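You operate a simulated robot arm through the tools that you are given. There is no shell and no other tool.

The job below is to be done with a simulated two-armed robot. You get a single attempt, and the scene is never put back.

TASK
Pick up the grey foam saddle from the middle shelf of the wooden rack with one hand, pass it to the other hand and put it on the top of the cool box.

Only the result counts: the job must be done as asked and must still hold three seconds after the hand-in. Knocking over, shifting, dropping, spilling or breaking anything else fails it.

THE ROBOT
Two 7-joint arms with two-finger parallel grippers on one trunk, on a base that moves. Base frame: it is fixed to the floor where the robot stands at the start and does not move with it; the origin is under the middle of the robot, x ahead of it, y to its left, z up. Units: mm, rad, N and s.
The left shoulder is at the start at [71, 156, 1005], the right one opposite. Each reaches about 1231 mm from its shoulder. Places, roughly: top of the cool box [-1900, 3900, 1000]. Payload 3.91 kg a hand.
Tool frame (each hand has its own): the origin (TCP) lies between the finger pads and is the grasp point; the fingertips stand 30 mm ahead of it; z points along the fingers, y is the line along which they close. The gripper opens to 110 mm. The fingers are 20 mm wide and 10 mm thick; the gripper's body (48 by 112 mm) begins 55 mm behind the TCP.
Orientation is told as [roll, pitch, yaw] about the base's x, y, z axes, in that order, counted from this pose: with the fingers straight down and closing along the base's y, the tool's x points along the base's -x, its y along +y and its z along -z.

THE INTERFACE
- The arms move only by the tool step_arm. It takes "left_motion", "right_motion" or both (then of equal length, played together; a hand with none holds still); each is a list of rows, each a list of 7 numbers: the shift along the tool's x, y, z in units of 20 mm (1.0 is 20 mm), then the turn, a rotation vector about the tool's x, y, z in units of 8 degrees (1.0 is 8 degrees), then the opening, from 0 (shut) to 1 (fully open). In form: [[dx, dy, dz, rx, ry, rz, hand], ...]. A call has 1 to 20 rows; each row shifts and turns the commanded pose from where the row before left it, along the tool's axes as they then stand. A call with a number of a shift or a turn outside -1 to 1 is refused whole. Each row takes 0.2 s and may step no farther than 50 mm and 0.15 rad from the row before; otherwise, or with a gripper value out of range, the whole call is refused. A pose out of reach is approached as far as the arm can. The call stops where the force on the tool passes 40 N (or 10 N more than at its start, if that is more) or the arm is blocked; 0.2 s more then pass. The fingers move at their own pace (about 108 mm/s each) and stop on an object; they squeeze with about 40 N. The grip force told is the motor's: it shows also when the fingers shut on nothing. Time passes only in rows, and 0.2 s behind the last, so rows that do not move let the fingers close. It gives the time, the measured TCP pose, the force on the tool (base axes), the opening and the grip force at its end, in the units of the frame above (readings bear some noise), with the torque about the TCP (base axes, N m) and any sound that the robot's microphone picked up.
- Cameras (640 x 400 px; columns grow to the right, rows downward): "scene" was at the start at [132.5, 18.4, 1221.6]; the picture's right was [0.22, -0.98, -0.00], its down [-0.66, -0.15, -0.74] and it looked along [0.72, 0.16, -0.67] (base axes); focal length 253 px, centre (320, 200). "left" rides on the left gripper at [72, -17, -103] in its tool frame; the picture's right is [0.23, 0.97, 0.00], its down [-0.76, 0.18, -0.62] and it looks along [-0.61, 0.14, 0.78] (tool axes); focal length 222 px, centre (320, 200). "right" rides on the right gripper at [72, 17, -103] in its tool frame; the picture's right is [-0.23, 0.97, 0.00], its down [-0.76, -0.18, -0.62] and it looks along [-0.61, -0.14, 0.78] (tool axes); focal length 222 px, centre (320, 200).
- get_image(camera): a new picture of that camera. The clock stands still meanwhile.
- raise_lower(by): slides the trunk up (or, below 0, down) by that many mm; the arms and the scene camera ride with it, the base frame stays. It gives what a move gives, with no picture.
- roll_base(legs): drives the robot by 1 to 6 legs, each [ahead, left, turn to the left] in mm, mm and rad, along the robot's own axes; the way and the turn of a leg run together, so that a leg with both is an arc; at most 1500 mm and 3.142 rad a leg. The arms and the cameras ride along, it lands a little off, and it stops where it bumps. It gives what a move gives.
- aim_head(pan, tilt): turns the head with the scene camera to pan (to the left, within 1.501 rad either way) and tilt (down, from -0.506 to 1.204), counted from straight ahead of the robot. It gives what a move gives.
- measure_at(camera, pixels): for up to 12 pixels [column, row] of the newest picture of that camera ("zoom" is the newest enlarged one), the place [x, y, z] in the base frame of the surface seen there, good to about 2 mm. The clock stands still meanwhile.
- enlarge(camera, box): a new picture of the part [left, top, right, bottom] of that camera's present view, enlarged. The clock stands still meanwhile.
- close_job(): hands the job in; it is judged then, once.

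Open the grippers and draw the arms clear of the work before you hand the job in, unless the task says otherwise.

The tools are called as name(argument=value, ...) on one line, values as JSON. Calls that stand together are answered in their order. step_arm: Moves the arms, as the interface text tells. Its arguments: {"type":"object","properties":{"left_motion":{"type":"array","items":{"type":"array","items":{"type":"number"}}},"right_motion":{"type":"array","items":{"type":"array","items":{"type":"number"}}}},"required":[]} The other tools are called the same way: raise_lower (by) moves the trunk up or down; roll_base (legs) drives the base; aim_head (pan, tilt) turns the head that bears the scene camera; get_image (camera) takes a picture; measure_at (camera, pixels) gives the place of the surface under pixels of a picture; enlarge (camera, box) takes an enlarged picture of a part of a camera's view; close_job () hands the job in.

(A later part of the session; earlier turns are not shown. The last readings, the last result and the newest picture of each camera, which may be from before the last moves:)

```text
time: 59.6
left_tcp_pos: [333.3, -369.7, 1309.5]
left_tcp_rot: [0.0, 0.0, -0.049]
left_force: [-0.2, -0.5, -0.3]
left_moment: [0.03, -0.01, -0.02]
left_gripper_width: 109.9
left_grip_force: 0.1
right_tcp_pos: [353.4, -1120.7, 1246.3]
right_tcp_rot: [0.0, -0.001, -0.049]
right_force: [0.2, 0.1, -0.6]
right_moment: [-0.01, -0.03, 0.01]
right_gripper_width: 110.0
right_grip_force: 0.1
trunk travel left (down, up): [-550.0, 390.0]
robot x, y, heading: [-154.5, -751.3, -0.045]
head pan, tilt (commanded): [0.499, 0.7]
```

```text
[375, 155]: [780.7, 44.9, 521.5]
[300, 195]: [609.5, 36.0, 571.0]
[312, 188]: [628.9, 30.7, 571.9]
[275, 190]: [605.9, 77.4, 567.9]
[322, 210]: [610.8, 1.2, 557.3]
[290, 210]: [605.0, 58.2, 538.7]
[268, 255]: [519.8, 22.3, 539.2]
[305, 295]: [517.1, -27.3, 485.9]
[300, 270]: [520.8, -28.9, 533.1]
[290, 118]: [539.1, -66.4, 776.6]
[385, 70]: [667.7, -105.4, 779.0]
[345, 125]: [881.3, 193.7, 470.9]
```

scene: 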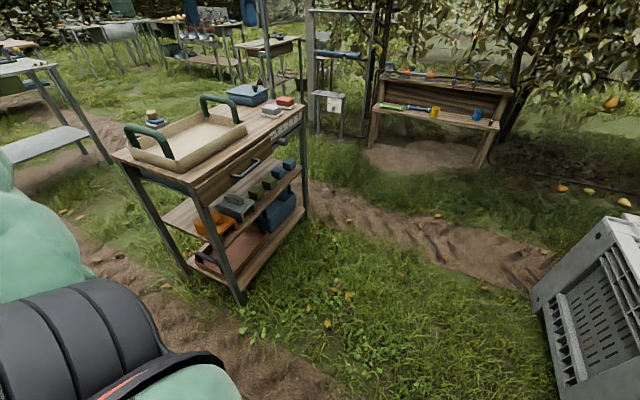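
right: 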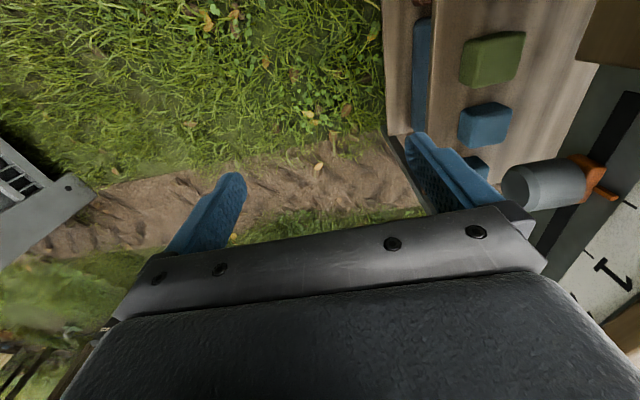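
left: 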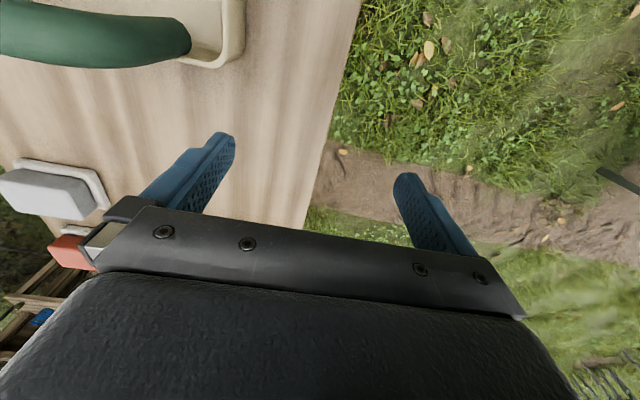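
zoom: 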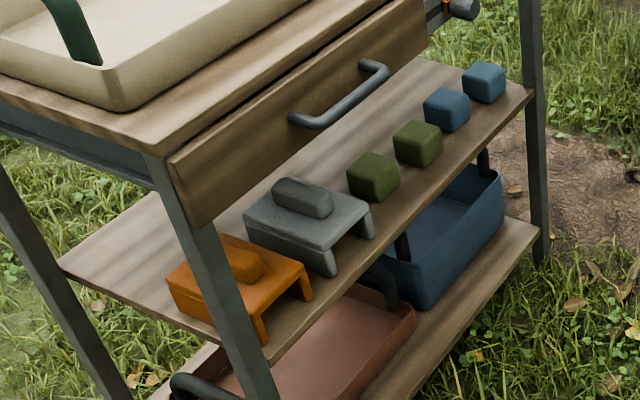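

The grey saddle: body x≈567–675, y≈-28–110, top z≈538; knob rib x≈604–638, y≈1–81, top z≈573; drawer lower edge z≈732 and handle at y≈-105, z≈778. I drive along the right side and turn to face the rack, with the saddle slightly left of the robot's centre.

roll_base(legs=[[0, 0, 0.047], [905, 60, 0], [0, 0, 1.571]])

step_arm(left_motion=[[1, 0, 0, 0, 0, 0, 1], [1, 0, 0, 0, 0, 0, 1], [1, 0, 0, 0, 0, 0, 1], [1, 0, 0, 0, 0, 0, 1], [1, 0, 0, 0, 0, 0, 1], [1, 0, 0, 0, 0, 0, 1]], right_motion=[[1, 0, 0, 0, 0, 0, 1], [1, 0, 0, 0, 0, 0, 1], [1, 0, 0, 0, 0, 0, 1], [1, 0, 0, 0, 0, 0, 1], [1, 0, 0, 0, 0, 0, 1], [1, 0, 0, 0, 0, 0, 1]])

aim_head(pan=0.2, tilt=0.8)

get_image(camera="scene")

```text
time: 68.6
left_tcp_pos: [357.6, -222.2, 1308.8]
left_tcp_rot: [0.0, -0.001, 1.567]
left_force: [0.0, 0.1, 0.0]
left_moment: [0.04, 0.0, -0.06]
left_gripper_width: 110.2
left_grip_force: 0.0
right_tcp_pos: [1108.3, -168.4, 1246.9]
right_tcp_rot: [0.0, 0.002, 1.565]
right_force: [-0.2, -0.1, -0.3]
right_moment: [0.01, -0.01, -0.01]
right_gripper_width: 110.1
right_grip_force: 0.0
trunk travel left (down, up): [-550.0, 390.0]
robot x, y, heading: [760.7, -692.0, 1.564]
head pan, tilt (commanded): [0.499, 0.7]
```

```text
time: 70.0
left_tcp_pos: [370.6, -335.2, 1304.1]
left_tcp_rot: [-0.002, -0.002, 1.566]
left_force: [0.2, -0.9, 0.0]
left_moment: [0.0, 0.0, 0.0]
left_gripper_width: 109.8
left_grip_force: 0.0
left hand out of reach, approached as far as the arm can: row 5, 6
right_tcp_pos: [1106.3, -289.1, 1246.7]
right_tcp_rot: [0.001, -0.001, 1.567]
right_force: [-0.1, -0.1, -0.8]
right_moment: [0.03, 0.02, 0.01]
right_gripper_width: 109.6
right_grip_force: 0.0
trunk travel left (down, up): [-550.0, 390.0]
robot x, y, heading: [761.8, -695.3, 1.567]
head pan, tilt (commanded): [0.499, 0.7]
```

```text
time: 70.8
left_tcp_pos: [369.5, -333.2, 1303.9]
left_tcp_rot: [-0.001, -0.002, 1.567]
left_force: [-0.1, 0.9, 0.6]
left_moment: [0.0, -0.03, -0.02]
left_gripper_width: 110.3
left_grip_force: 0.1
right_tcp_pos: [1105.6, -289.8, 1246.1]
right_tcp_rot: [-0.001, 0.001, 1.568]
right_force: [0.2, -1.2, 0.0]
right_moment: [-0.04, 0.02, 0.01]
right_gripper_width: 109.9
right_grip_force: 0.3
trunk travel left (down, up): [-550.0, 390.0]
robot x, y, heading: [762.0, -696.7, 1.568]
head pan, tilt (commanded): [0.201, 0.799]
```

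```text
taken
```

scene: 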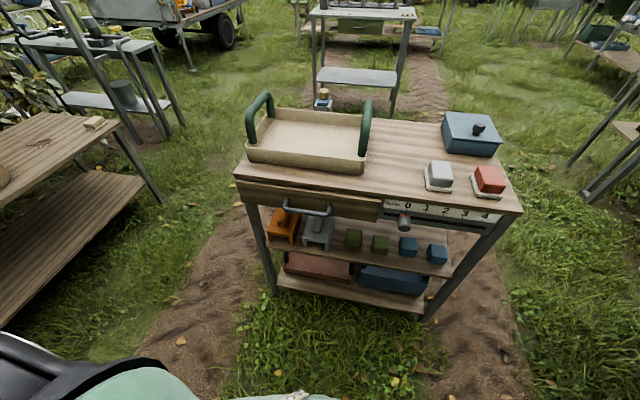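

The robot now faces the rack with the saddle (pixel (318,230)) left of centre. I pitch the left hand so the fingers point forward and 26° down, then lower the trunk.

step_arm(left_motion=[[-0.5, -0.5, 0, 0, -1, 0, 1], [0, -0.5, 0, 0, -1, 0, 1], [0, -0.5, 0, 0, -1, 0, 1], [0, -0.5, 0, 0, -1, 0, 1], [0, -0.5, 0, 0, -1, 0, 1], [0, -0.5, 0, 0, -1, 0, 1], [0, -0.5, 0, 0, -1, 0, 1], [0, -0.5, 0, 0, -1, 0, 1]])

raise_lower(by=-400)

aim_head(pan=0.2, tilt=0.6)

get_image(camera="scene")

```text
time: 72.6
left_tcp_pos: [435.2, -293.9, 1374.3]
left_tcp_rot: [-0.002, -1.119, 1.568]
left_force: [0.0, -0.2, 0.7]
left_moment: [0.02, 0.0, 0.0]
left_gripper_width: 109.9
left_grip_force: 0.1
left hand out of reach, approached as far as the arm can: row 6, 7, 8
right_tcp_pos: [1107.3, -288.1, 1245.8]
right_tcp_rot: [0.002, 0.001, 1.568]
right_force: [0.8, -0.2, -0.4]
right_moment: [0.04, 0.0, -0.02]
right_gripper_width: 109.9
right_grip_force: 0.1
trunk travel left (down, up): [-550.0, 390.0]
robot x, y, heading: [763.2, -694.2, 1.568]
head pan, tilt (commanded): [0.201, 0.799]
```

```text
time: 76.5
left_tcp_pos: [433.8, -293.6, 973.0]
left_tcp_rot: [-0.002, -1.116, 1.569]
left_force: [-0.3, -0.3, -0.3]
left_moment: [-0.01, 0.01, 0.0]
left_gripper_width: 110.0
left_grip_force: 0.2
right_tcp_pos: [1105.5, -288.1, 846.3]
right_tcp_rot: [0.0, 0.0, 1.566]
right_force: [0.0, 0.1, 0.8]
right_moment: [0.03, -0.03, -0.01]
right_gripper_width: 110.1
right_grip_force: 0.1
trunk travel left (down, up): [-150.0, 790.0]
robot x, y, heading: [765.6, -692.2, 1.567]
head pan, tilt (commanded): [0.201, 0.799]
```

```text
time: 77.2
left_tcp_pos: [434.9, -294.3, 972.6]
left_tcp_rot: [-0.001, -1.116, 1.567]
left_force: [0.1, 0.1, 0.2]
left_moment: [0.02, -0.03, 0.0]
left_gripper_width: 110.1
left_grip_force: 0.0
right_tcp_pos: [1105.5, -288.3, 846.5]
right_tcp_rot: [0.001, 0.001, 1.567]
right_force: [0.3, 0.4, 0.4]
right_moment: [0.0, 0.01, -0.04]
right_gripper_width: 109.9
right_grip_force: 0.1
trunk travel left (down, up): [-150.0, 790.0]
robot x, y, heading: [763.9, -696.1, 1.565]
head pan, tilt (commanded): [0.201, 0.6]
```

```text
taken
```

scene: 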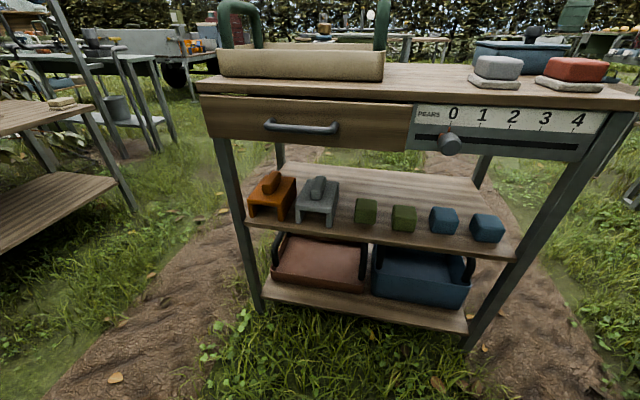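

The grey saddle is now well in view at (318,203). I enlarge it and measure the knob.

enlarge(camera="scene", box=[230, 155, 390, 255])

```text
4.00 times, centred on (310, 205) of scene
```

zoom: 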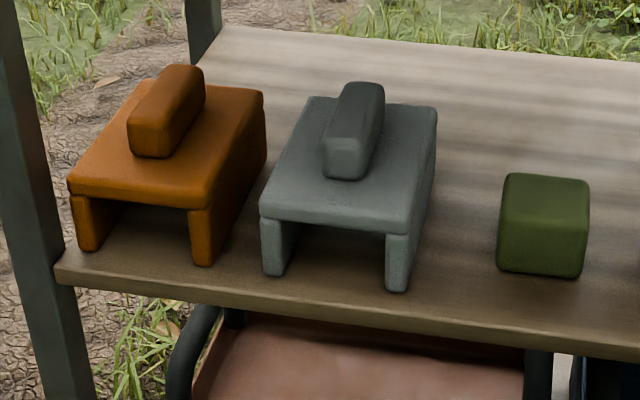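

measure_at(camera="zoom", pixels=[[345, 160], [330, 150], [360, 160], [345, 130], [360, 95], [375, 120], [340, 200], [270, 240], [395, 260], [290, 130], [420, 150], [420, 310]])

measure_at(camera="zoom", pixels=[[343, 172], [324, 165], [367, 172], [383, 90], [340, 86], [264, 205], [408, 225], [310, 98], [434, 112], [400, 280], [80, 235], [145, 285]])

```text
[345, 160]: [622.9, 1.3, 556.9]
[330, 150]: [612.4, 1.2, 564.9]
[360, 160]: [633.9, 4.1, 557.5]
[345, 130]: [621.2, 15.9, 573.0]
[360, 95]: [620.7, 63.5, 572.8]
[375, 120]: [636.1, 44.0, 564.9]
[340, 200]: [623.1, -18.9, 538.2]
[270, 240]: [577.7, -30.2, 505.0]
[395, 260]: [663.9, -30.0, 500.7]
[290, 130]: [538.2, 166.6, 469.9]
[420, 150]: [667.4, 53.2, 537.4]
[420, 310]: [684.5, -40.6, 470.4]
```

```text
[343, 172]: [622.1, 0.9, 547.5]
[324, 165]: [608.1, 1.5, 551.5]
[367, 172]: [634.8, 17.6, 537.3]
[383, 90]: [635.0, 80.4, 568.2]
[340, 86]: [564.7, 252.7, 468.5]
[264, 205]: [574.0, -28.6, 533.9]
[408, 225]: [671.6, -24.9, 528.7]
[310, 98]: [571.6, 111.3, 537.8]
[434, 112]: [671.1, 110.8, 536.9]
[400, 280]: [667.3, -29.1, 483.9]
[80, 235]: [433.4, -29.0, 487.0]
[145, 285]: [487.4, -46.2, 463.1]
```

Knob centre is x≈621, y 1–82, z 538–573. I back the base off 100 mm for elbow room, then bring the left hand down in front of the saddle, staying clear of the drawer handle.

roll_base(legs=[[-100, 0, 0]])

step_arm(left_motion=[[0.79, -0.517, 0.861, 0, 0, 0, 1], [0.79, -0.517, 0.861, 0, 0, 0, 1], [0.79, -0.517, 0.861, 0, 0, 0, 1], [0.79, -0.517, 0.861, 0, 0, 0, 1], [0.79, -0.517, 0.861, 0, 0, 0, 1], [0.79, -0.517, 0.861, 0, 0, 0, 1], [0.79, -0.517, 0.861, 0, 0, 0, 1], [0.79, -0.517, 0.861, 0, 0, 0, 1], [0.79, -0.517, 0.861, 0, 0, 0, 1], [0.79, -0.517, 0.861, 0, 0, 0, 1], [0.79, -0.517, 0.861, 0, 0, 0, 1], [0.79, -0.517, 0.861, 0, 0, 0, 1], [0.79, -0.517, 0.861, 0, 0, 0, 1], [0.79, -0.517, 0.861, 0, 0, 0, 1], [0.79, -0.517, 0.861, 0, 0, 0, 1], [0.79, -0.517, 0.861, 0, 0, 0, 1], [0.79, -0.517, 0.861, 0, 0, 0, 1], [0.79, -0.517, 0.861, 0, 0, 0, 1]])

get_image(camera="scene")

get_image(camera="left")

```text
time: 78.3
left_tcp_pos: [434.0, -395.8, 973.9]
left_tcp_rot: [-0.002, -1.118, 1.569]
left_force: [-0.3, 0.4, 0.4]
left_moment: [-0.01, 0.0, 0.0]
left_gripper_width: 109.8
left_grip_force: 0.1
right_tcp_pos: [1104.8, -389.1, 846.5]
right_tcp_rot: [0.001, 0.0, 1.569]
right_force: [-0.3, -0.2, 0.9]
right_moment: [0.01, 0.0, -0.02]
right_gripper_width: 110.3
right_grip_force: 0.1
trunk travel left (down, up): [-150.0, 790.0]
robot x, y, heading: [762.8, -792.8, 1.572]
head pan, tilt (commanded): [0.201, 0.6]
```

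```text
time: 82.1
left_tcp_pos: [604.5, -160.0, 683.3]
left_tcp_rot: [0.0, -1.115, 1.569]
left_force: [0.3, -0.6, 0.1]
left_moment: [0.02, -0.02, 0.02]
left_gripper_width: 110.1
left_grip_force: 0.1
left hand out of reach, approached as far as the arm can: row 1, 2, 3, 4, 5, 6, 7, 8, 9, 10, 11, 12
right_tcp_pos: [1104.4, -389.6, 846.7]
right_tcp_rot: [-0.002, -0.002, 1.572]
right_force: [0.4, 0.2, 0.5]
right_moment: [0.03, -0.01, 0.0]
right_gripper_width: 110.1
right_grip_force: 0.1
trunk travel left (down, up): [-150.0, 790.0]
robot x, y, heading: [761.6, -794.9, 1.574]
head pan, tilt (commanded): [0.201, 0.6]
```

```text
taken
```

scene: 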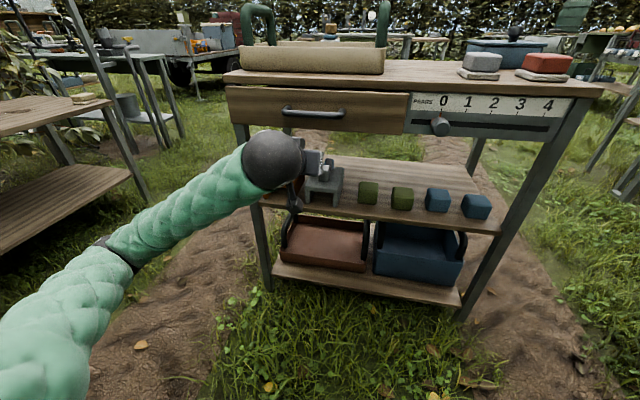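

```text
taken
```

left: 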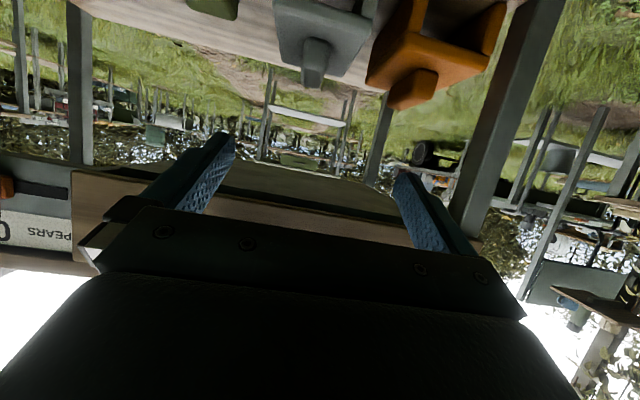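

The arm started from a reach-limited pose and so ended at [604.5, -160, 683]; all is clear. I lower it straight down to the knob's height and align in x, then check.

step_arm(left_motion=[[0.87, -0.137, 0.425, 0, 0, 0, 1], [0.87, -0.137, 0.425, 0, 0, 0, 1], [0.87, -0.137, 0.425, 0, 0, 0, 1], [0.87, -0.137, 0.425, 0, 0, 0, 1], [0.87, -0.137, 0.425, 0, 0, 0, 1], [0.87, -0.137, 0.425, 0, 0, 0, 1]])

enlarge(camera="scene", box=[220, 100, 420, 225])

get_image(camera="left")

```text
time: 83.5
left_tcp_pos: [617.2, -160.5, 570.3]
left_tcp_rot: [-0.001, -1.118, 1.569]
left_force: [0.7, 0.3, 0.5]
left_moment: [-0.02, -0.01, -0.01]
left_gripper_width: 109.9
left_grip_force: 0.0
right_tcp_pos: [1105.9, -389.0, 846.9]
right_tcp_rot: [0.001, -0.001, 1.568]
right_force: [-0.8, 0.0, -0.6]
right_moment: [0.02, -0.03, 0.0]
right_gripper_width: 110.3
right_grip_force: 0.1
trunk travel left (down, up): [-150.0, 790.0]
robot x, y, heading: [760.3, -796.8, 1.566]
head pan, tilt (commanded): [0.201, 0.6]
```

```text
3.20 times, centred on (320, 162) of scene
```

zoom: 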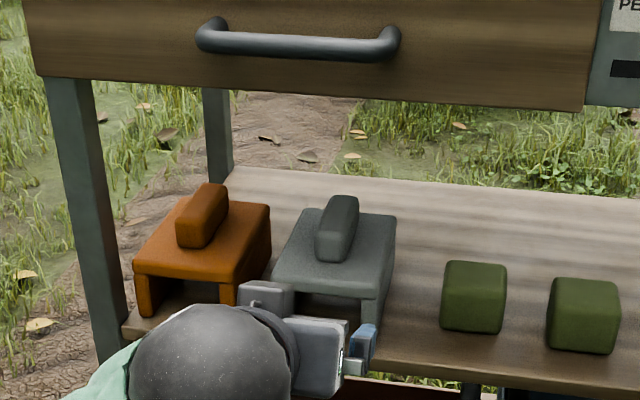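

```text
taken
```

left: 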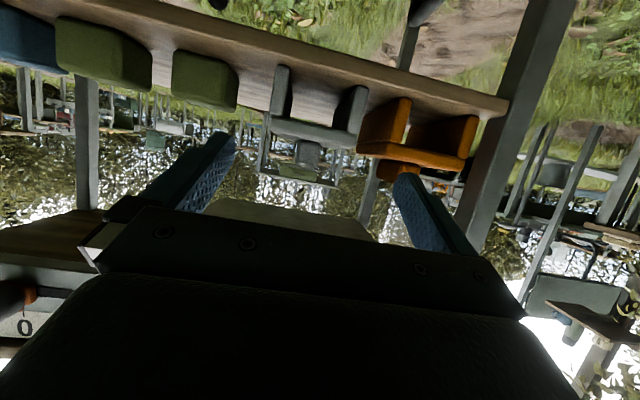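

The wrist view shows the grey saddle centred between the open fingers. I advance horizontally most of the way over the saddle's top, then check.

step_arm(left_motion=[[-0.414, -0.021, 0.883, 0, 0, 0, 1], [-0.414, -0.021, 0.883, 0, 0, 0, 1], [-0.414, -0.021, 0.883, 0, 0, 0, 1], [-0.414, -0.021, 0.883, 0, 0, 0, 1], [-0.414, -0.021, 0.883, 0, 0, 0, 1], [-0.414, -0.021, 0.883, 0, 0, 0, 1], [-0.414, -0.021, 0.883, 0, 0, 0, 1]])

enlarge(camera="scene", box=[240, 110, 400, 210])

get_image(camera="left")

```text
time: 85.1
left_tcp_pos: [620.5, -25.2, 568.1]
left_tcp_rot: [-0.003, -1.117, 1.57]
left_force: [0.2, -0.3, -0.7]
left_moment: [-0.02, 0.01, 0.0]
left_gripper_width: 110.2
left_grip_force: 0.0
right_tcp_pos: [1105.2, -389.3, 846.8]
right_tcp_rot: [0.001, 0.001, 1.57]
right_force: [0.3, 0.3, -0.3]
right_moment: [0.02, -0.03, -0.01]
right_gripper_width: 110.0
right_grip_force: 0.1
trunk travel left (down, up): [-150.0, 790.0]
robot x, y, heading: [759.2, -796.7, 1.568]
head pan, tilt (commanded): [0.201, 0.6]
```

```text
4.00 times, centred on (320, 160) of scene
```

zoom: 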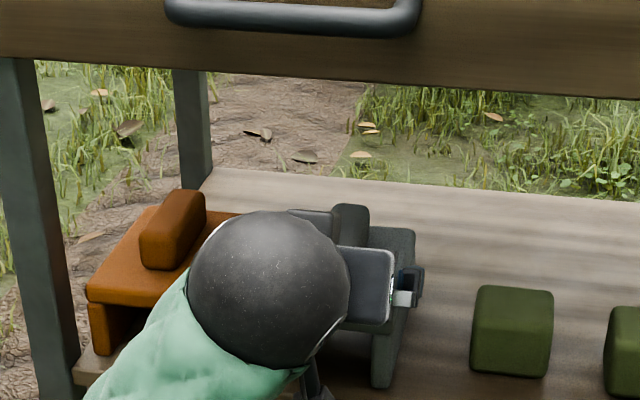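

```text
taken
```

left: 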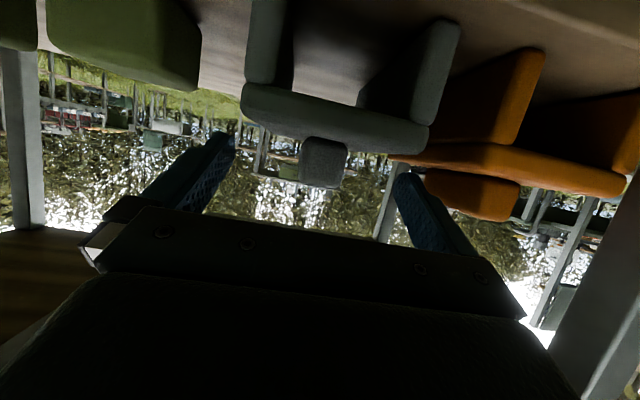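

The knob at (323,160) is centred between the fingers at (220,140) and (410,180). I advance the last 40 mm and then close gently by letting rows pass.

step_arm(left_motion=[[-0.28, 0, 0.6, 0, 0, 0, 1], [-0.28, 0, 0.6, 0, 0, 0, 1], [-0.28, 0, 0.6, 0, 0, 0, 1], [0, 0, 0, 0, 0, 0, 1]])

get_image(camera="left")

```text
time: 86.1
left_tcp_pos: [622.4, 17.6, 566.2]
left_tcp_rot: [0.0, -1.117, 1.57]
left_force: [0.4, 0.3, 1.2]
left_moment: [0.03, -0.05, -0.01]
left_gripper_width: 109.9
left_grip_force: 0.1
right_tcp_pos: [1106.0, -388.5, 845.8]
right_tcp_rot: [-0.001, 0.0, 1.568]
right_force: [-0.4, -0.1, 0.7]
right_moment: [-0.03, 0.0, -0.02]
right_gripper_width: 109.8
right_grip_force: 0.0
trunk travel left (down, up): [-150.0, 790.0]
robot x, y, heading: [764.2, -795.8, 1.568]
head pan, tilt (commanded): [0.201, 0.6]
```

```text
taken
```

left: 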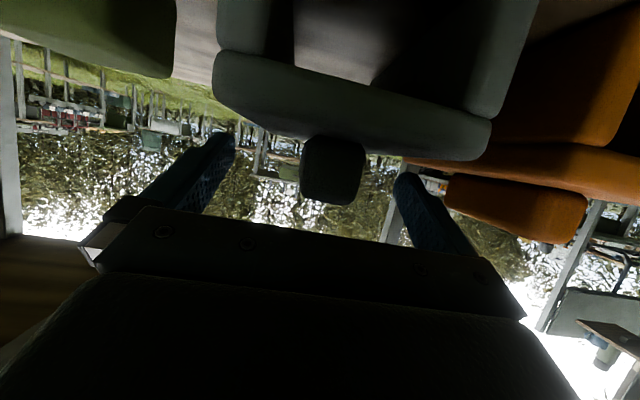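

The knob end at (333,170) lies between both fingers. I close the left hand on it.

step_arm(left_motion=[[0, 0, 0, 0, 0, 0, 0.5], [0, 0, 0, 0, 0, 0, 0.3], [0, 0, 0, 0, 0, 0, 0.1], [0, 0, 0, 0, 0, 0, 0], [0, 0, 0, 0, 0, 0, 0], [0, 0, 0, 0, 0, 0, 0]])

get_image(camera="left")

enlarge(camera="scene", box=[240, 110, 400, 210])

```text
time: 87.5
left_tcp_pos: [622.6, 16.6, 566.5]
left_tcp_rot: [-0.001, -1.117, 1.572]
left_force: [-0.6, 0.1, 0.4]
left_moment: [0.04, 0.03, 0.0]
left_gripper_width: 31.3
left_grip_force: 39.5
right_tcp_pos: [1105.2, -389.2, 845.8]
right_tcp_rot: [0.0, -0.001, 1.57]
right_force: [0.7, 0.7, 0.2]
right_moment: [0.02, -0.01, 0.0]
right_gripper_width: 110.1
right_grip_force: 0.0
trunk travel left (down, up): [-150.0, 790.0]
robot x, y, heading: [766.5, -795.2, 1.567]
head pan, tilt (commanded): [0.201, 0.6]
```

```text
taken
```

left: 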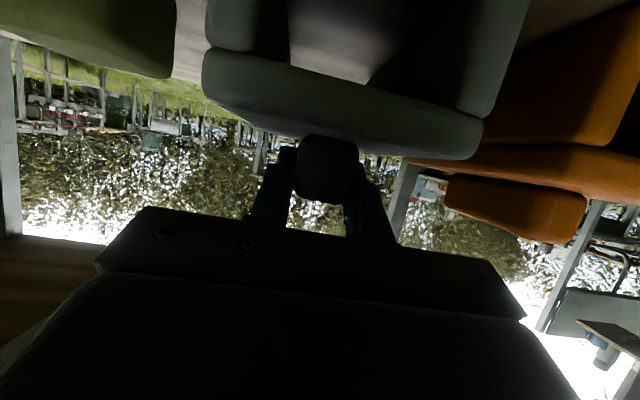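

```text
4.00 times, centred on (320, 160) of scene
```

zoom: 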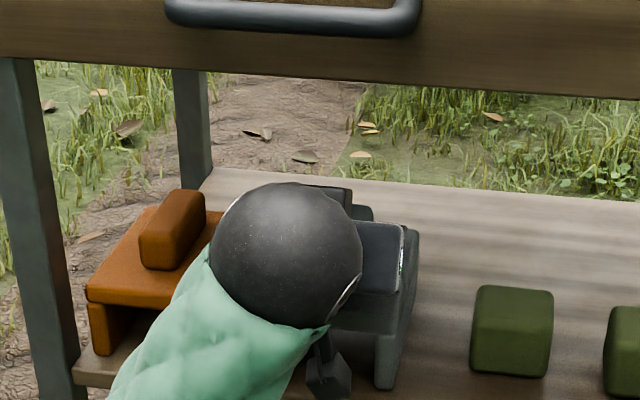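

The left hand holds the knob (width 31 mm, 39.5 N). I lift it 25 mm straight up.

step_arm(left_motion=[[-0.3, 0, -0.147, 0, 0, 0, 0], [-0.3, 0, -0.147, 0, 0, 0, 0], [-0.3, 0, -0.147, 0, 0, 0, 0], [-0.3, 0, -0.147, 0, 0, 0, 0]])

enlarge(camera="scene", box=[240, 110, 400, 210])

get_image(camera="left")

```text
time: 88.5
left_tcp_pos: [624.7, 15.6, 592.3]
left_tcp_rot: [0.0, -1.119, 1.568]
left_force: [0.0, 0.1, -0.6]
left_moment: [-0.02, 0.0, 0.01]
left_gripper_width: 31.4
left_grip_force: 39.9
right_tcp_pos: [1105.2, -388.9, 846.0]
right_tcp_rot: [0.0, 0.0, 1.568]
right_force: [0.1, 0.1, -0.2]
right_moment: [0.0, 0.01, 0.0]
right_gripper_width: 110.2
right_grip_force: 0.0
trunk travel left (down, up): [-150.0, 790.0]
robot x, y, heading: [762.0, -795.6, 1.567]
head pan, tilt (commanded): [0.201, 0.6]
```

```text
4.00 times, centred on (320, 160) of scene
```

zoom: 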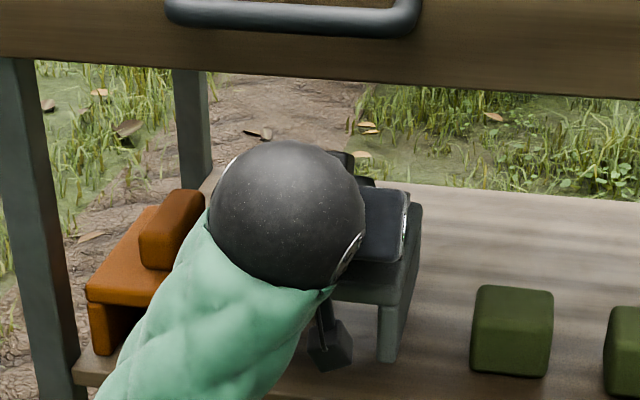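

```text
taken
```

left: 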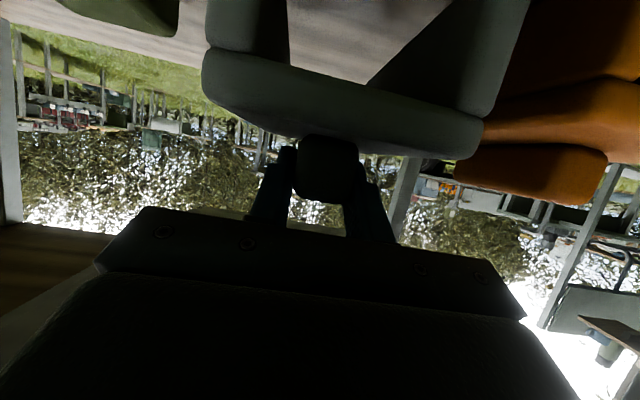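

The saddle is off the shelf and held level. I withdraw it straight back out of the rack.

step_arm(left_motion=[[0.44, 0, -0.898, 0, 0, 0, 0], [0.44, 0, -0.898, 0, 0, 0, 0], [0.44, 0, -0.898, 0, 0, 0, 0], [0.44, 0, -0.898, 0, 0, 0, 0], [0.44, 0, -0.898, 0, 0, 0, 0], [0.44, 0, -0.898, 0, 0, 0, 0], [0.44, 0, -0.898, 0, 0, 0, 0], [0.44, 0, -0.898, 0, 0, 0, 0], [0.44, 0, -0.898, 0, 0, 0, 0], [0.44, 0, -0.898, 0, 0, 0, 0], [0.44, 0, -0.898, 0, 0, 0, 0], [0.44, 0, -0.898, 0, 0, 0, 0], [0.44, 0, -0.898, 0, 0, 0, 0]])

get_image(camera="scene")

```text
time: 91.3
left_tcp_pos: [635.0, -178.2, 588.6]
left_tcp_rot: [0.0, -1.116, 1.57]
left_force: [-0.2, 0.3, -1.5]
left_moment: [-0.02, -0.03, 0.0]
left_gripper_width: 31.2
left_grip_force: 39.8
left hand out of reach, approached as far as the arm can: row 10, 11, 12, 13
right_tcp_pos: [1105.7, -389.1, 847.5]
right_tcp_rot: [-0.001, -0.001, 1.568]
right_force: [-0.3, 0.2, 0.5]
right_moment: [-0.03, 0.03, -0.04]
right_gripper_width: 110.3
right_grip_force: 0.1
trunk travel left (down, up): [-150.0, 790.0]
robot x, y, heading: [759.4, -797.3, 1.567]
head pan, tilt (commanded): [0.201, 0.6]
```

```text
taken
```

scene: 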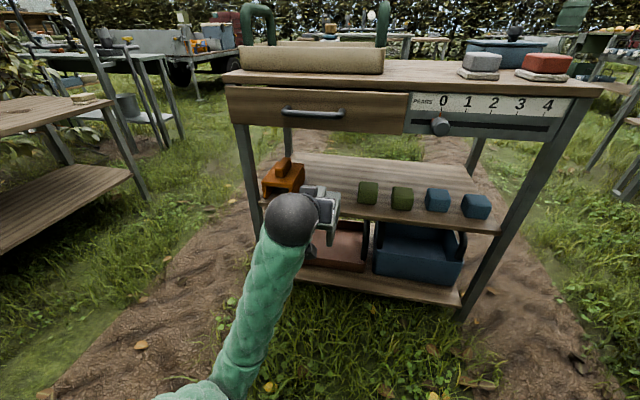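

The saddle is out of the shelf (far edge y≈-83), and the arm is folded to its limit. I back the base off 170 mm, keeping about 480 mm from robot centre to the bins behind.

roll_base(legs=[[-170, 0, 0]])

get_image(camera="scene")

```text
time: 92.8
left_tcp_pos: [635.6, -350.7, 588.2]
left_tcp_rot: [0.0, -1.116, 1.57]
left_force: [-0.4, 0.6, -0.5]
left_moment: [-0.02, 0.0, 0.02]
left_gripper_width: 31.3
left_grip_force: 39.7
right_tcp_pos: [1105.7, -560.8, 845.9]
right_tcp_rot: [0.0, -0.001, 1.57]
right_force: [-0.3, 0.3, -0.1]
right_moment: [-0.02, 0.0, 0.0]
right_gripper_width: 110.0
right_grip_force: 0.0
trunk travel left (down, up): [-150.0, 790.0]
robot x, y, heading: [759.8, -963.7, 1.571]
head pan, tilt (commanded): [0.201, 0.6]
```

```text
taken
```

scene: 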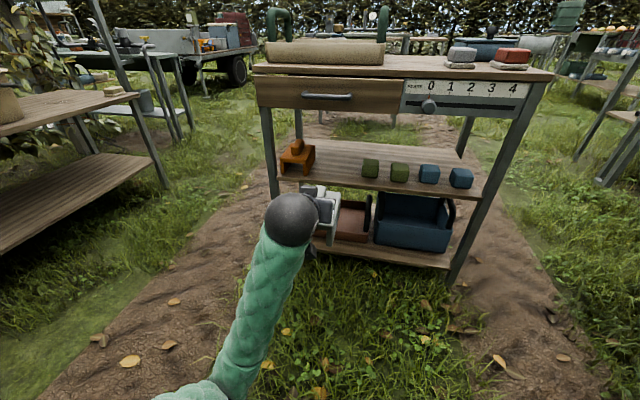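

The saddle is well clear of the rack. I bring it towards the robot's middle with the left hand and at the same time bring the right hand forward for the handover.

step_arm(left_motion=[[-0.15, -0.5, 0.3, 0, 0, 0, 0], [-0.15, -0.5, 0.3, 0, 0, 0, 0], [-0.15, -0.5, 0.3, 0, 0, 0, 0], [-0.15, -0.5, 0.3, 0, 0, 0, 0], [-0.15, -0.5, 0.3, 0, 0, 0, 0], [-0.15, -0.5, 0.3, 0, 0, 0, 0], [0, -0.5, 0, 0, 0, 0, 0], [0, -0.5, 0, 0, 0, 0, 0]], right_motion=[[-1, 0, 0, 0, 0, 0, 1], [-1, 0, 0, 0, 0, 0, 1], [-1, 0, 0, 0, 0, 0, 1], [-1, 0, 0, 0, 0, 0, 1], [-1, 0, 0, 0, 0, 0, 1], [-1, 0, 0, 0, 0, 0, 1], [-1, 0, 0, 0, 0, 0, 1], [-1, 0, 0, 0, 0, 0, 1]])

aim_head(pan=0.05, tilt=0.7)

get_image(camera="scene")

```text
time: 94.6
left_tcp_pos: [714.3, -309.3, 587.8]
left_tcp_rot: [0.0, -1.115, 1.57]
left_force: [-0.9, -0.7, -0.5]
left_moment: [-0.02, -0.04, 0.04]
left_gripper_width: 31.6
left_grip_force: 40.2
right_tcp_pos: [1104.4, -400.0, 846.3]
right_tcp_rot: [0.0, -0.001, 1.57]
right_force: [0.7, 0.4, -0.4]
right_moment: [0.0, 0.0, 0.01]
right_gripper_width: 110.0
right_grip_force: 0.1
trunk travel left (down, up): [-150.0, 790.0]
robot x, y, heading: [763.2, -966.5, 1.571]
head pan, tilt (commanded): [0.201, 0.6]
```

```text
time: 95.3
left_tcp_pos: [714.2, -310.9, 588.6]
left_tcp_rot: [0.0, -1.116, 1.572]
left_force: [0.3, 1.1, -1.2]
left_moment: [-0.01, 0.04, 0.0]
left_gripper_width: 31.2
left_grip_force: 40.0
right_tcp_pos: [1104.2, -399.9, 847.1]
right_tcp_rot: [0.001, -0.002, 1.571]
right_force: [-0.2, 0.5, 0.3]
right_moment: [-0.01, 0.02, 0.01]
right_gripper_width: 109.9
right_grip_force: 0.0
trunk travel left (down, up): [-150.0, 790.0]
robot x, y, heading: [761.4, -970.6, 1.571]
head pan, tilt (commanded): [0.051, 0.7]
```

```text
taken
```

scene: 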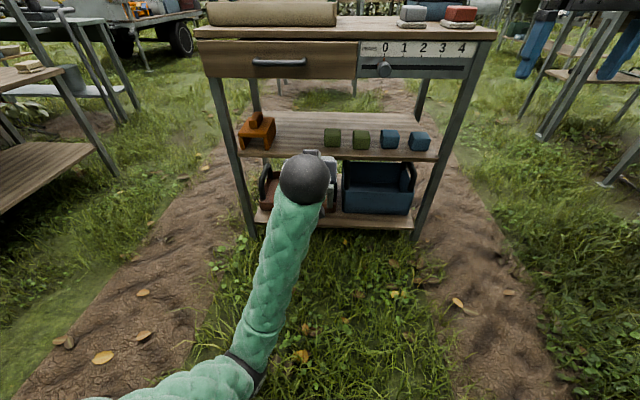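

Left hand holds the saddle at [714, -310, 588]. I bring the right hand level over the knob's free end, 250 mm above it.

step_arm(right_motion=[[-0.352, 0.975, 0, 0, 0, 0, 1], [-0.352, 0.975, 0, 0, 0, 0, 1], [-0.352, 0.975, 0, 0, 0, 0, 1], [-0.352, 0.975, 0, 0, 0, 0, 1], [-0.352, 0.975, 0, 0, 0, 0, 1], [-0.352, 0.975, 0, 0, 0, 0, 1], [-0.352, 0.975, 0, 0, 0, 0, 1], [-0.352, 0.975, 0, 0, 0, 0, 1], [-0.352, 0.975, 0, 0, 0, 0, 1], [-0.352, 0.975, 0, 0, 0, 0, 1], [-0.352, 0.975, 0, 0, 0, 0, 1], [-0.352, 0.975, 0, 0, 0, 0, 1], [-0.352, 0.975, 0, 0, 0, 0, 1], [-0.352, 0.975, 0, 0, 0, 0, 1], [-0.352, 0.975, 0, 0, 0, 0, 1], [-0.352, 0.975, 0, 0, 0, 0, 1], [-0.352, 0.975, 0, 0, 0, 0, 1], [-0.352, 0.975, 0, 0, 0, 0, 1], [-0.352, 0.975, 0, 0, 0, 0, 1], [-0.352, 0.975, 0, 0, 0, 0, 1]])

get_image(camera="right")

get_image(camera="scene")

```text
time: 99.5
left_tcp_pos: [714.4, -308.5, 589.1]
left_tcp_rot: [-0.001, -1.112, 1.57]
left_force: [0.1, 0.4, -1.3]
left_moment: [-0.03, 0.0, 0.02]
left_gripper_width: 31.5
left_grip_force: 39.5
right_tcp_pos: [715.1, -260.1, 845.7]
right_tcp_rot: [0.0, 0.0, 1.571]
right_force: [0.8, 0.5, 0.6]
right_moment: [-0.02, -0.01, -0.01]
right_gripper_width: 110.0
right_grip_force: 0.0
trunk travel left (down, up): [-150.0, 790.0]
robot x, y, heading: [761.5, -967.1, 1.574]
head pan, tilt (commanded): [0.051, 0.7]
```

```text
taken
```

right: 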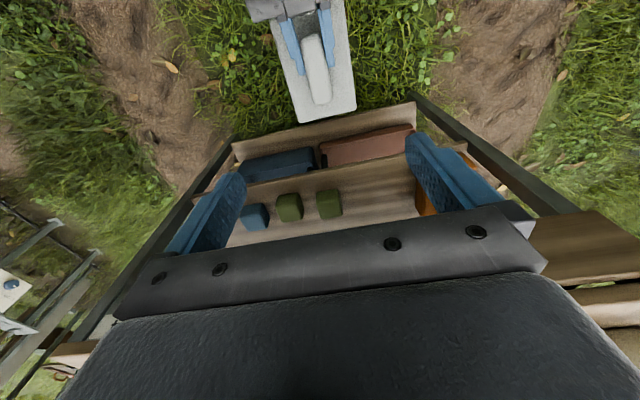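

```text
taken
```

scene: 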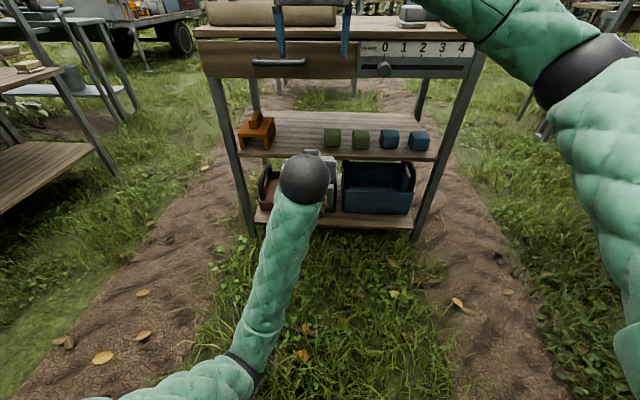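

The right wrist camera sees the saddle from above at (315,80), the left fingers holding the knob at its near end. I measure the knob and body for exact alignment.

enlarge(camera="right", box=[240, 0, 400, 130])

measure_at(camera="right", pixels=[[313, 50], [319, 90], [322, 102], [330, 90], [308, 90], [300, 100], [345, 100], [335, 50], [325, 112], [321, 75], [290, 35], [328, 70]])

```text
3.08 times, centred on (320, 65) of right
```

zoom: 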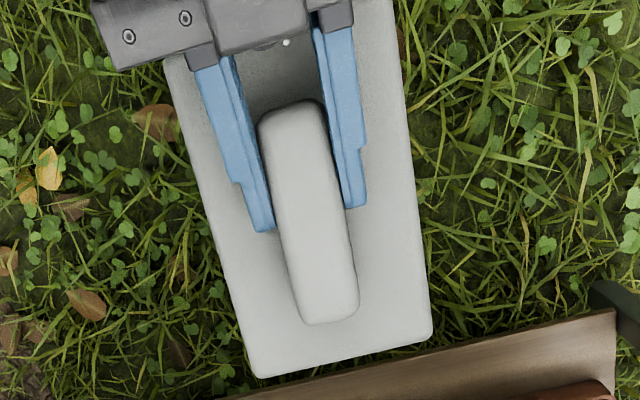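

```text
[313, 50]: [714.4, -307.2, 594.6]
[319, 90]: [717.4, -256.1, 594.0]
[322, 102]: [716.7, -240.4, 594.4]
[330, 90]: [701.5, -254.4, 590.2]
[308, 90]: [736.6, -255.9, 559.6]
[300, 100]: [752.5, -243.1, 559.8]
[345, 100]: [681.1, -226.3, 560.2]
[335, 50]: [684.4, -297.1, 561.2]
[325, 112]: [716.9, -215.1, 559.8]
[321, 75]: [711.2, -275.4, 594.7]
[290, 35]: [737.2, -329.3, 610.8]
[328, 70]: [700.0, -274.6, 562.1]
```

Knob top z≈594.5, body top ≈560.3, knob centre x≈716.5, free part y≈-271 to -237. I descend the right hand 200 mm while aligning to y≈-252, then check.

step_arm(right_motion=[[-0.1, -0.02, 1, 0, 0, 0, 1], [-0.1, -0.02, 1, 0, 0, 0, 1], [-0.1, -0.02, 1, 0, 0, 0, 1], [-0.1, 0, 1, 0, 0, 0, 1], [0, 0, 1, 0, 0, 0, 1], [0, 0, 1, 0, 0, 0, 1], [0, 0, 1, 0, 0, 0, 1], [0, 0, 1, 0, 0, 0, 1], [0, 0, 1, 0, 0, 0, 1], [0, 0, 1, 0, 0, 0, 1]])

get_image(camera="right")

get_image(camera="scene")

```text
time: 101.7
left_tcp_pos: [714.4, -308.9, 588.3]
left_tcp_rot: [0.001, -1.115, 1.571]
left_force: [0.5, 0.4, -0.8]
left_moment: [-0.02, 0.04, -0.03]
left_gripper_width: 31.4
left_grip_force: 39.7
right_tcp_pos: [717.8, -252.8, 645.5]
right_tcp_rot: [0.0, 0.0, 1.571]
right_force: [-1.4, 0.2, 0.2]
right_moment: [0.01, -0.03, -0.04]
right_gripper_width: 109.7
right_grip_force: 0.0
trunk travel left (down, up): [-150.0, 790.0]
robot x, y, heading: [763.3, -970.5, 1.567]
head pan, tilt (commanded): [0.051, 0.7]
```

```text
taken
```

right: 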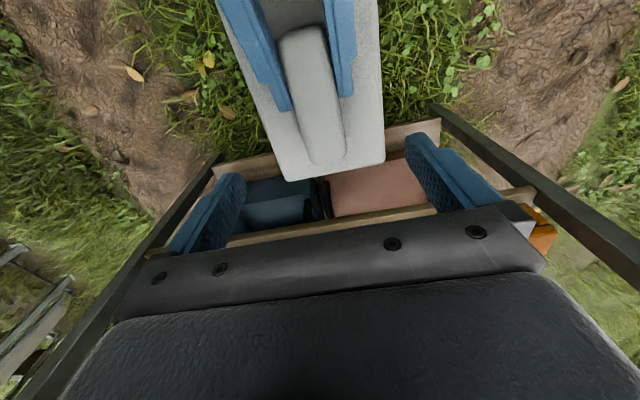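

```text
taken
```

scene: 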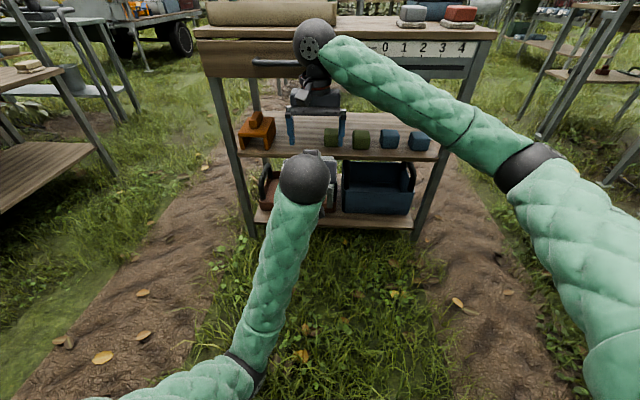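

Everything is aligned; I measure the knob again from this closer view before the last 50 mm.

measure_at(camera="right", pixels=[[315, 90], [325, 145], [328, 158], [298, 130], [343, 125], [330, 172], [290, 105], [345, 90], [370, 130], [280, 150]])

enlarge(camera="right", box=[200, 0, 440, 200])

```text
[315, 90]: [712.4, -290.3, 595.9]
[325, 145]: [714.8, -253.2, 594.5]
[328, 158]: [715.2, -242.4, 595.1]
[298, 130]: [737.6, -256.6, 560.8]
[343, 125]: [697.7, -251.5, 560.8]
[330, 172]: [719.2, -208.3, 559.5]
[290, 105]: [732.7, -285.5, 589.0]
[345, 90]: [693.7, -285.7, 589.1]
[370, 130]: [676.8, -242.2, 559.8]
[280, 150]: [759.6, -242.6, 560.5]
```

```text
2.00 times, centred on (320, 100) of right
```

zoom: 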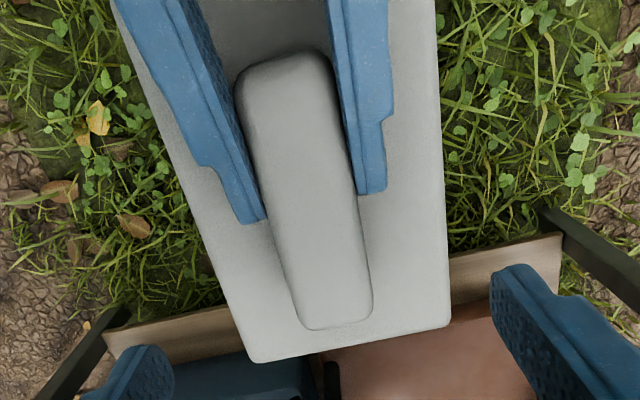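

The knob centre is x≈715.5 and the free part still y≈-270 to -238. I descend the remaining 51 mm slowly with a 2 mm sideways correction.

step_arm(right_motion=[[0, 0.05, 0.64, 0, 0, 0, 1], [0, 0.05, 0.64, 0, 0, 0, 1], [0, 0, 0.64, 0, 0, 0, 1], [0, 0, 0.63, 0, 0, 0, 1], [0, 0, 0, 0, 0, 0, 1]])

get_image(camera="right")

get_image(camera="left")

```text
time: 102.9
left_tcp_pos: [715.7, -308.8, 588.7]
left_tcp_rot: [0.0, -1.116, 1.571]
left_force: [-0.6, -0.3, -0.6]
left_moment: [-0.02, 0.04, 0.01]
left_gripper_width: 31.3
left_grip_force: 40.1
right_tcp_pos: [717.2, -252.4, 595.8]
right_tcp_rot: [0.0, 0.0, 1.57]
right_force: [-0.7, 0.2, 0.7]
right_moment: [-0.01, 0.0, -0.02]
right_gripper_width: 109.9
right_grip_force: 0.1
trunk travel left (down, up): [-150.0, 790.0]
robot x, y, heading: [760.3, -965.4, 1.567]
head pan, tilt (commanded): [0.051, 0.7]
```

```text
taken
```

right: 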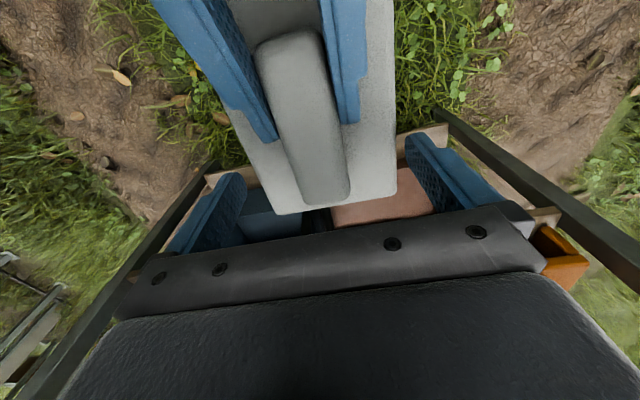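

```text
taken
```

left: 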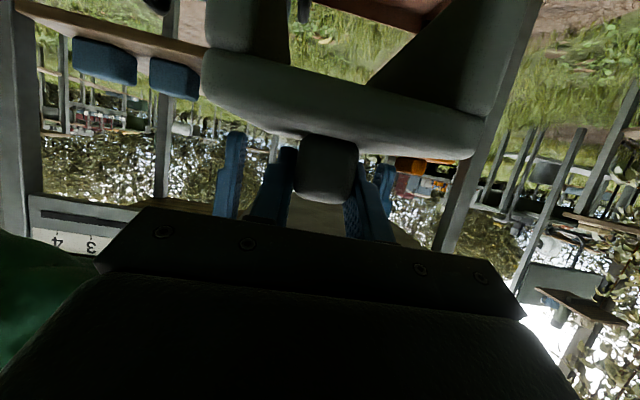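

Both right fingers straddle the free end of the knob. I close the right hand on it while the left keeps holding.

step_arm(right_motion=[[0, 0, 0, 0, 0, 0, 0.5], [0, 0, 0, 0, 0, 0, 0.3], [0, 0, 0, 0, 0, 0, 0.1], [0, 0, 0, 0, 0, 0, 0], [0, 0, 0, 0, 0, 0, 0], [0, 0, 0, 0, 0, 0, 0]])

get_image(camera="right")

get_image(camera="left")

```text
time: 104.3
left_tcp_pos: [715.6, -308.4, 589.3]
left_tcp_rot: [-0.004, -1.115, 1.572]
left_force: [21.9, -5.0, 0.7]
left_moment: [0.01, -0.1, -0.73]
left_gripper_width: 31.2
left_grip_force: 40.5
right_tcp_pos: [715.9, -252.8, 596.3]
right_tcp_rot: [-0.001, -0.001, 1.571]
right_force: [-22.8, 5.1, -0.9]
right_moment: [0.1, 0.26, -0.51]
right_gripper_width: 31.2
right_grip_force: 39.9
trunk travel left (down, up): [-150.0, 790.0]
robot x, y, heading: [758.2, -972.2, 1.571]
head pan, tilt (commanded): [0.051, 0.7]
```

```text
taken
```

right: 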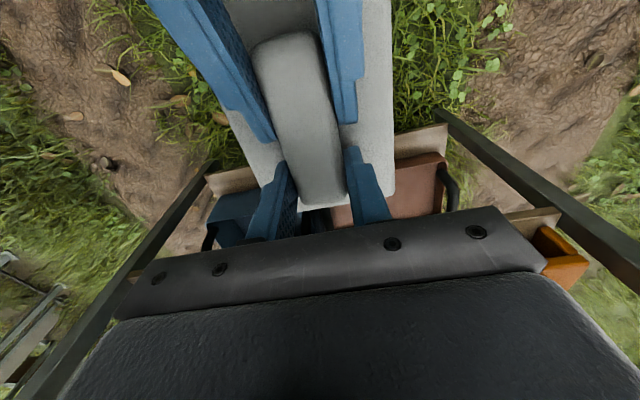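

```text
taken
```

left: 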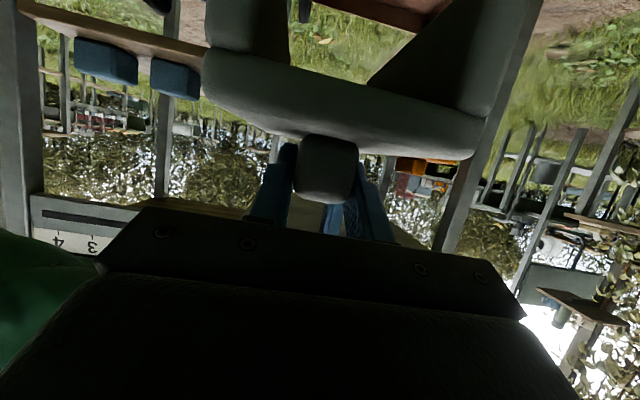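

Both hands hold the knob, with about 22 N of sideways strain from a 1.5 mm misfit. I ease that out with a tiny right-hand shift before releasing the left.

step_arm(right_motion=[[0, 0.05, 0, 0, 0, 0, 0], [0, 0, 0, 0, 0, 0, 0]])

```text
time: 104.9
left_tcp_pos: [715.2, -310.0, 588.8]
left_tcp_rot: [0.001, -1.115, 1.571]
left_force: [15.6, -11.2, -1.8]
left_moment: [0.0, -0.14, -0.66]
left_gripper_width: 31.2
left_grip_force: 40.3
right_tcp_pos: [713.6, -252.1, 596.4]
right_tcp_rot: [0.0, 0.001, 1.57]
right_force: [-15.1, 10.4, 0.6]
right_moment: [-0.03, 0.25, -0.2]
right_gripper_width: 31.3
right_grip_force: 39.9
trunk travel left (down, up): [-150.0, 790.0]
robot x, y, heading: [762.6, -970.1, 1.574]
head pan, tilt (commanded): [0.051, 0.7]
```

step_arm(right_motion=[[0.02, 0.08, 0, 0, 0, 0, 0], [0, 0, 0, 0, 0, 0, 0]])

```text
time: 105.5
left_tcp_pos: [713.1, -309.7, 587.4]
left_tcp_rot: [0.0, -1.114, 1.572]
left_force: [-9.8, -14.5, -5.0]
left_moment: [-0.26, -0.03, 0.13]
left_gripper_width: 31.5
left_grip_force: 39.7
right_tcp_pos: [713.6, -252.5, 594.6]
right_tcp_rot: [-0.001, -0.001, 1.569]
right_force: [9.2, 14.5, 5.3]
right_moment: [0.04, -0.06, 0.38]
right_gripper_width: 31.5
right_grip_force: 40.8
trunk travel left (down, up): [-150.0, 790.0]
robot x, y, heading: [762.5, -970.4, 1.57]
head pan, tilt (commanded): [0.051, 0.7]
```

Now a small strain remains the other way; I correct by a millimetre forward and release the left hand after checking.

step_arm(right_motion=[[-0.06, -0.03, -0.02, 0, 0, 0, 0], [0, 0, 0, 0, 0, 0, 0]])

```text
time: 106.1
left_tcp_pos: [713.2, -307.2, 588.5]
left_tcp_rot: [0.0, -1.115, 1.573]
left_force: [-25.1, -1.9, -8.6]
left_moment: [-0.35, 0.07, 0.76]
left_gripper_width: 31.2
left_grip_force: 40.7
right_tcp_pos: [713.3, -251.3, 595.7]
right_tcp_rot: [-0.002, 0.0, 1.571]
right_force: [25.9, 1.6, 7.4]
right_moment: [-0.04, -0.27, 0.65]
right_gripper_width: 31.1
right_grip_force: 39.7
trunk travel left (down, up): [-150.0, 790.0]
robot x, y, heading: [761.0, -968.2, 1.57]
head pan, tilt (commanded): [0.051, 0.7]
```

The strain in x fluctuates; I let it settle one more row to read the trend.

step_arm(right_motion=[[0, 0, 0, 0, 0, 0, 0], [0, 0, 0, 0, 0, 0, 0]])

```text
time: 106.7
left_tcp_pos: [713.0, -308.9, 588.8]
left_tcp_rot: [-0.001, -1.116, 1.573]
left_force: [-34.8, 5.4, -9.3]
left_moment: [-0.25, 0.16, 1.21]
left_gripper_width: 31.1
left_grip_force: 39.6
right_tcp_pos: [713.0, -252.0, 595.4]
right_tcp_rot: [-0.002, -0.001, 1.571]
right_force: [34.8, -6.2, 8.5]
right_moment: [-0.3, -0.43, 0.79]
right_gripper_width: 31.1
right_grip_force: 40.1
trunk travel left (down, up): [-150.0, 790.0]
robot x, y, heading: [762.1, -970.6, 1.572]
head pan, tilt (commanded): [0.051, 0.7]
```

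The arms settle slowly with about 29 N/mm, so I shift the right hand back by 1.2 mm and wait.

step_arm(right_motion=[[0.01, -0.06, -0.015, 0, 0, 0, 0], [0, 0, 0, 0, 0, 0, 0], [0, 0, 0, 0, 0, 0, 0], [0, 0, 0, 0, 0, 0, 0], [0, 0, 0, 0, 0, 0, 0]])

```text
time: 107.9
left_tcp_pos: [714.3, -309.5, 588.6]
left_tcp_rot: [0.001, -1.116, 1.572]
left_force: [-27.3, 0.7, -6.9]
left_moment: [-0.24, 0.2, 1.05]
left_gripper_width: 31.4
left_grip_force: 40.0
right_tcp_pos: [712.3, -252.8, 595.8]
right_tcp_rot: [0.001, 0.0, 1.571]
right_force: [27.3, -0.3, 6.7]
right_moment: [-0.13, -0.37, 0.42]
right_gripper_width: 31.3
right_grip_force: 39.9
trunk travel left (down, up): [-150.0, 790.0]
robot x, y, heading: [759.1, -968.6, 1.572]
head pan, tilt (commanded): [0.051, 0.7]
```

Still 27 N in x; I shift the right hand by another 1.5 mm in the relieving direction and wait.

step_arm(right_motion=[[0, -0.075, -0.01, 0, 0, 0, 0], [0, 0, 0, 0, 0, 0, 0], [0, 0, 0, 0, 0, 0, 0], [0, 0, 0, 0, 0, 0, 0], [0, 0, 0, 0, 0, 0, 0], [0, 0, 0, 0, 0, 0, 0]])

```text
time: 109.3
left_tcp_pos: [715.5, -309.4, 588.4]
left_tcp_rot: [-0.001, -1.115, 1.571]
left_force: [3.6, -5.2, -3.2]
left_moment: [-0.13, 0.07, 0.01]
left_gripper_width: 31.2
left_grip_force: 39.8
right_tcp_pos: [715.0, -253.6, 595.6]
right_tcp_rot: [0.001, 0.001, 1.57]
right_force: [-4.9, 4.6, 3.1]
right_moment: [0.01, -0.04, -0.24]
right_gripper_width: 31.4
right_grip_force: 39.9
trunk travel left (down, up): [-150.0, 790.0]
robot x, y, heading: [761.2, -969.4, 1.573]
head pan, tilt (commanded): [0.051, 0.7]
```

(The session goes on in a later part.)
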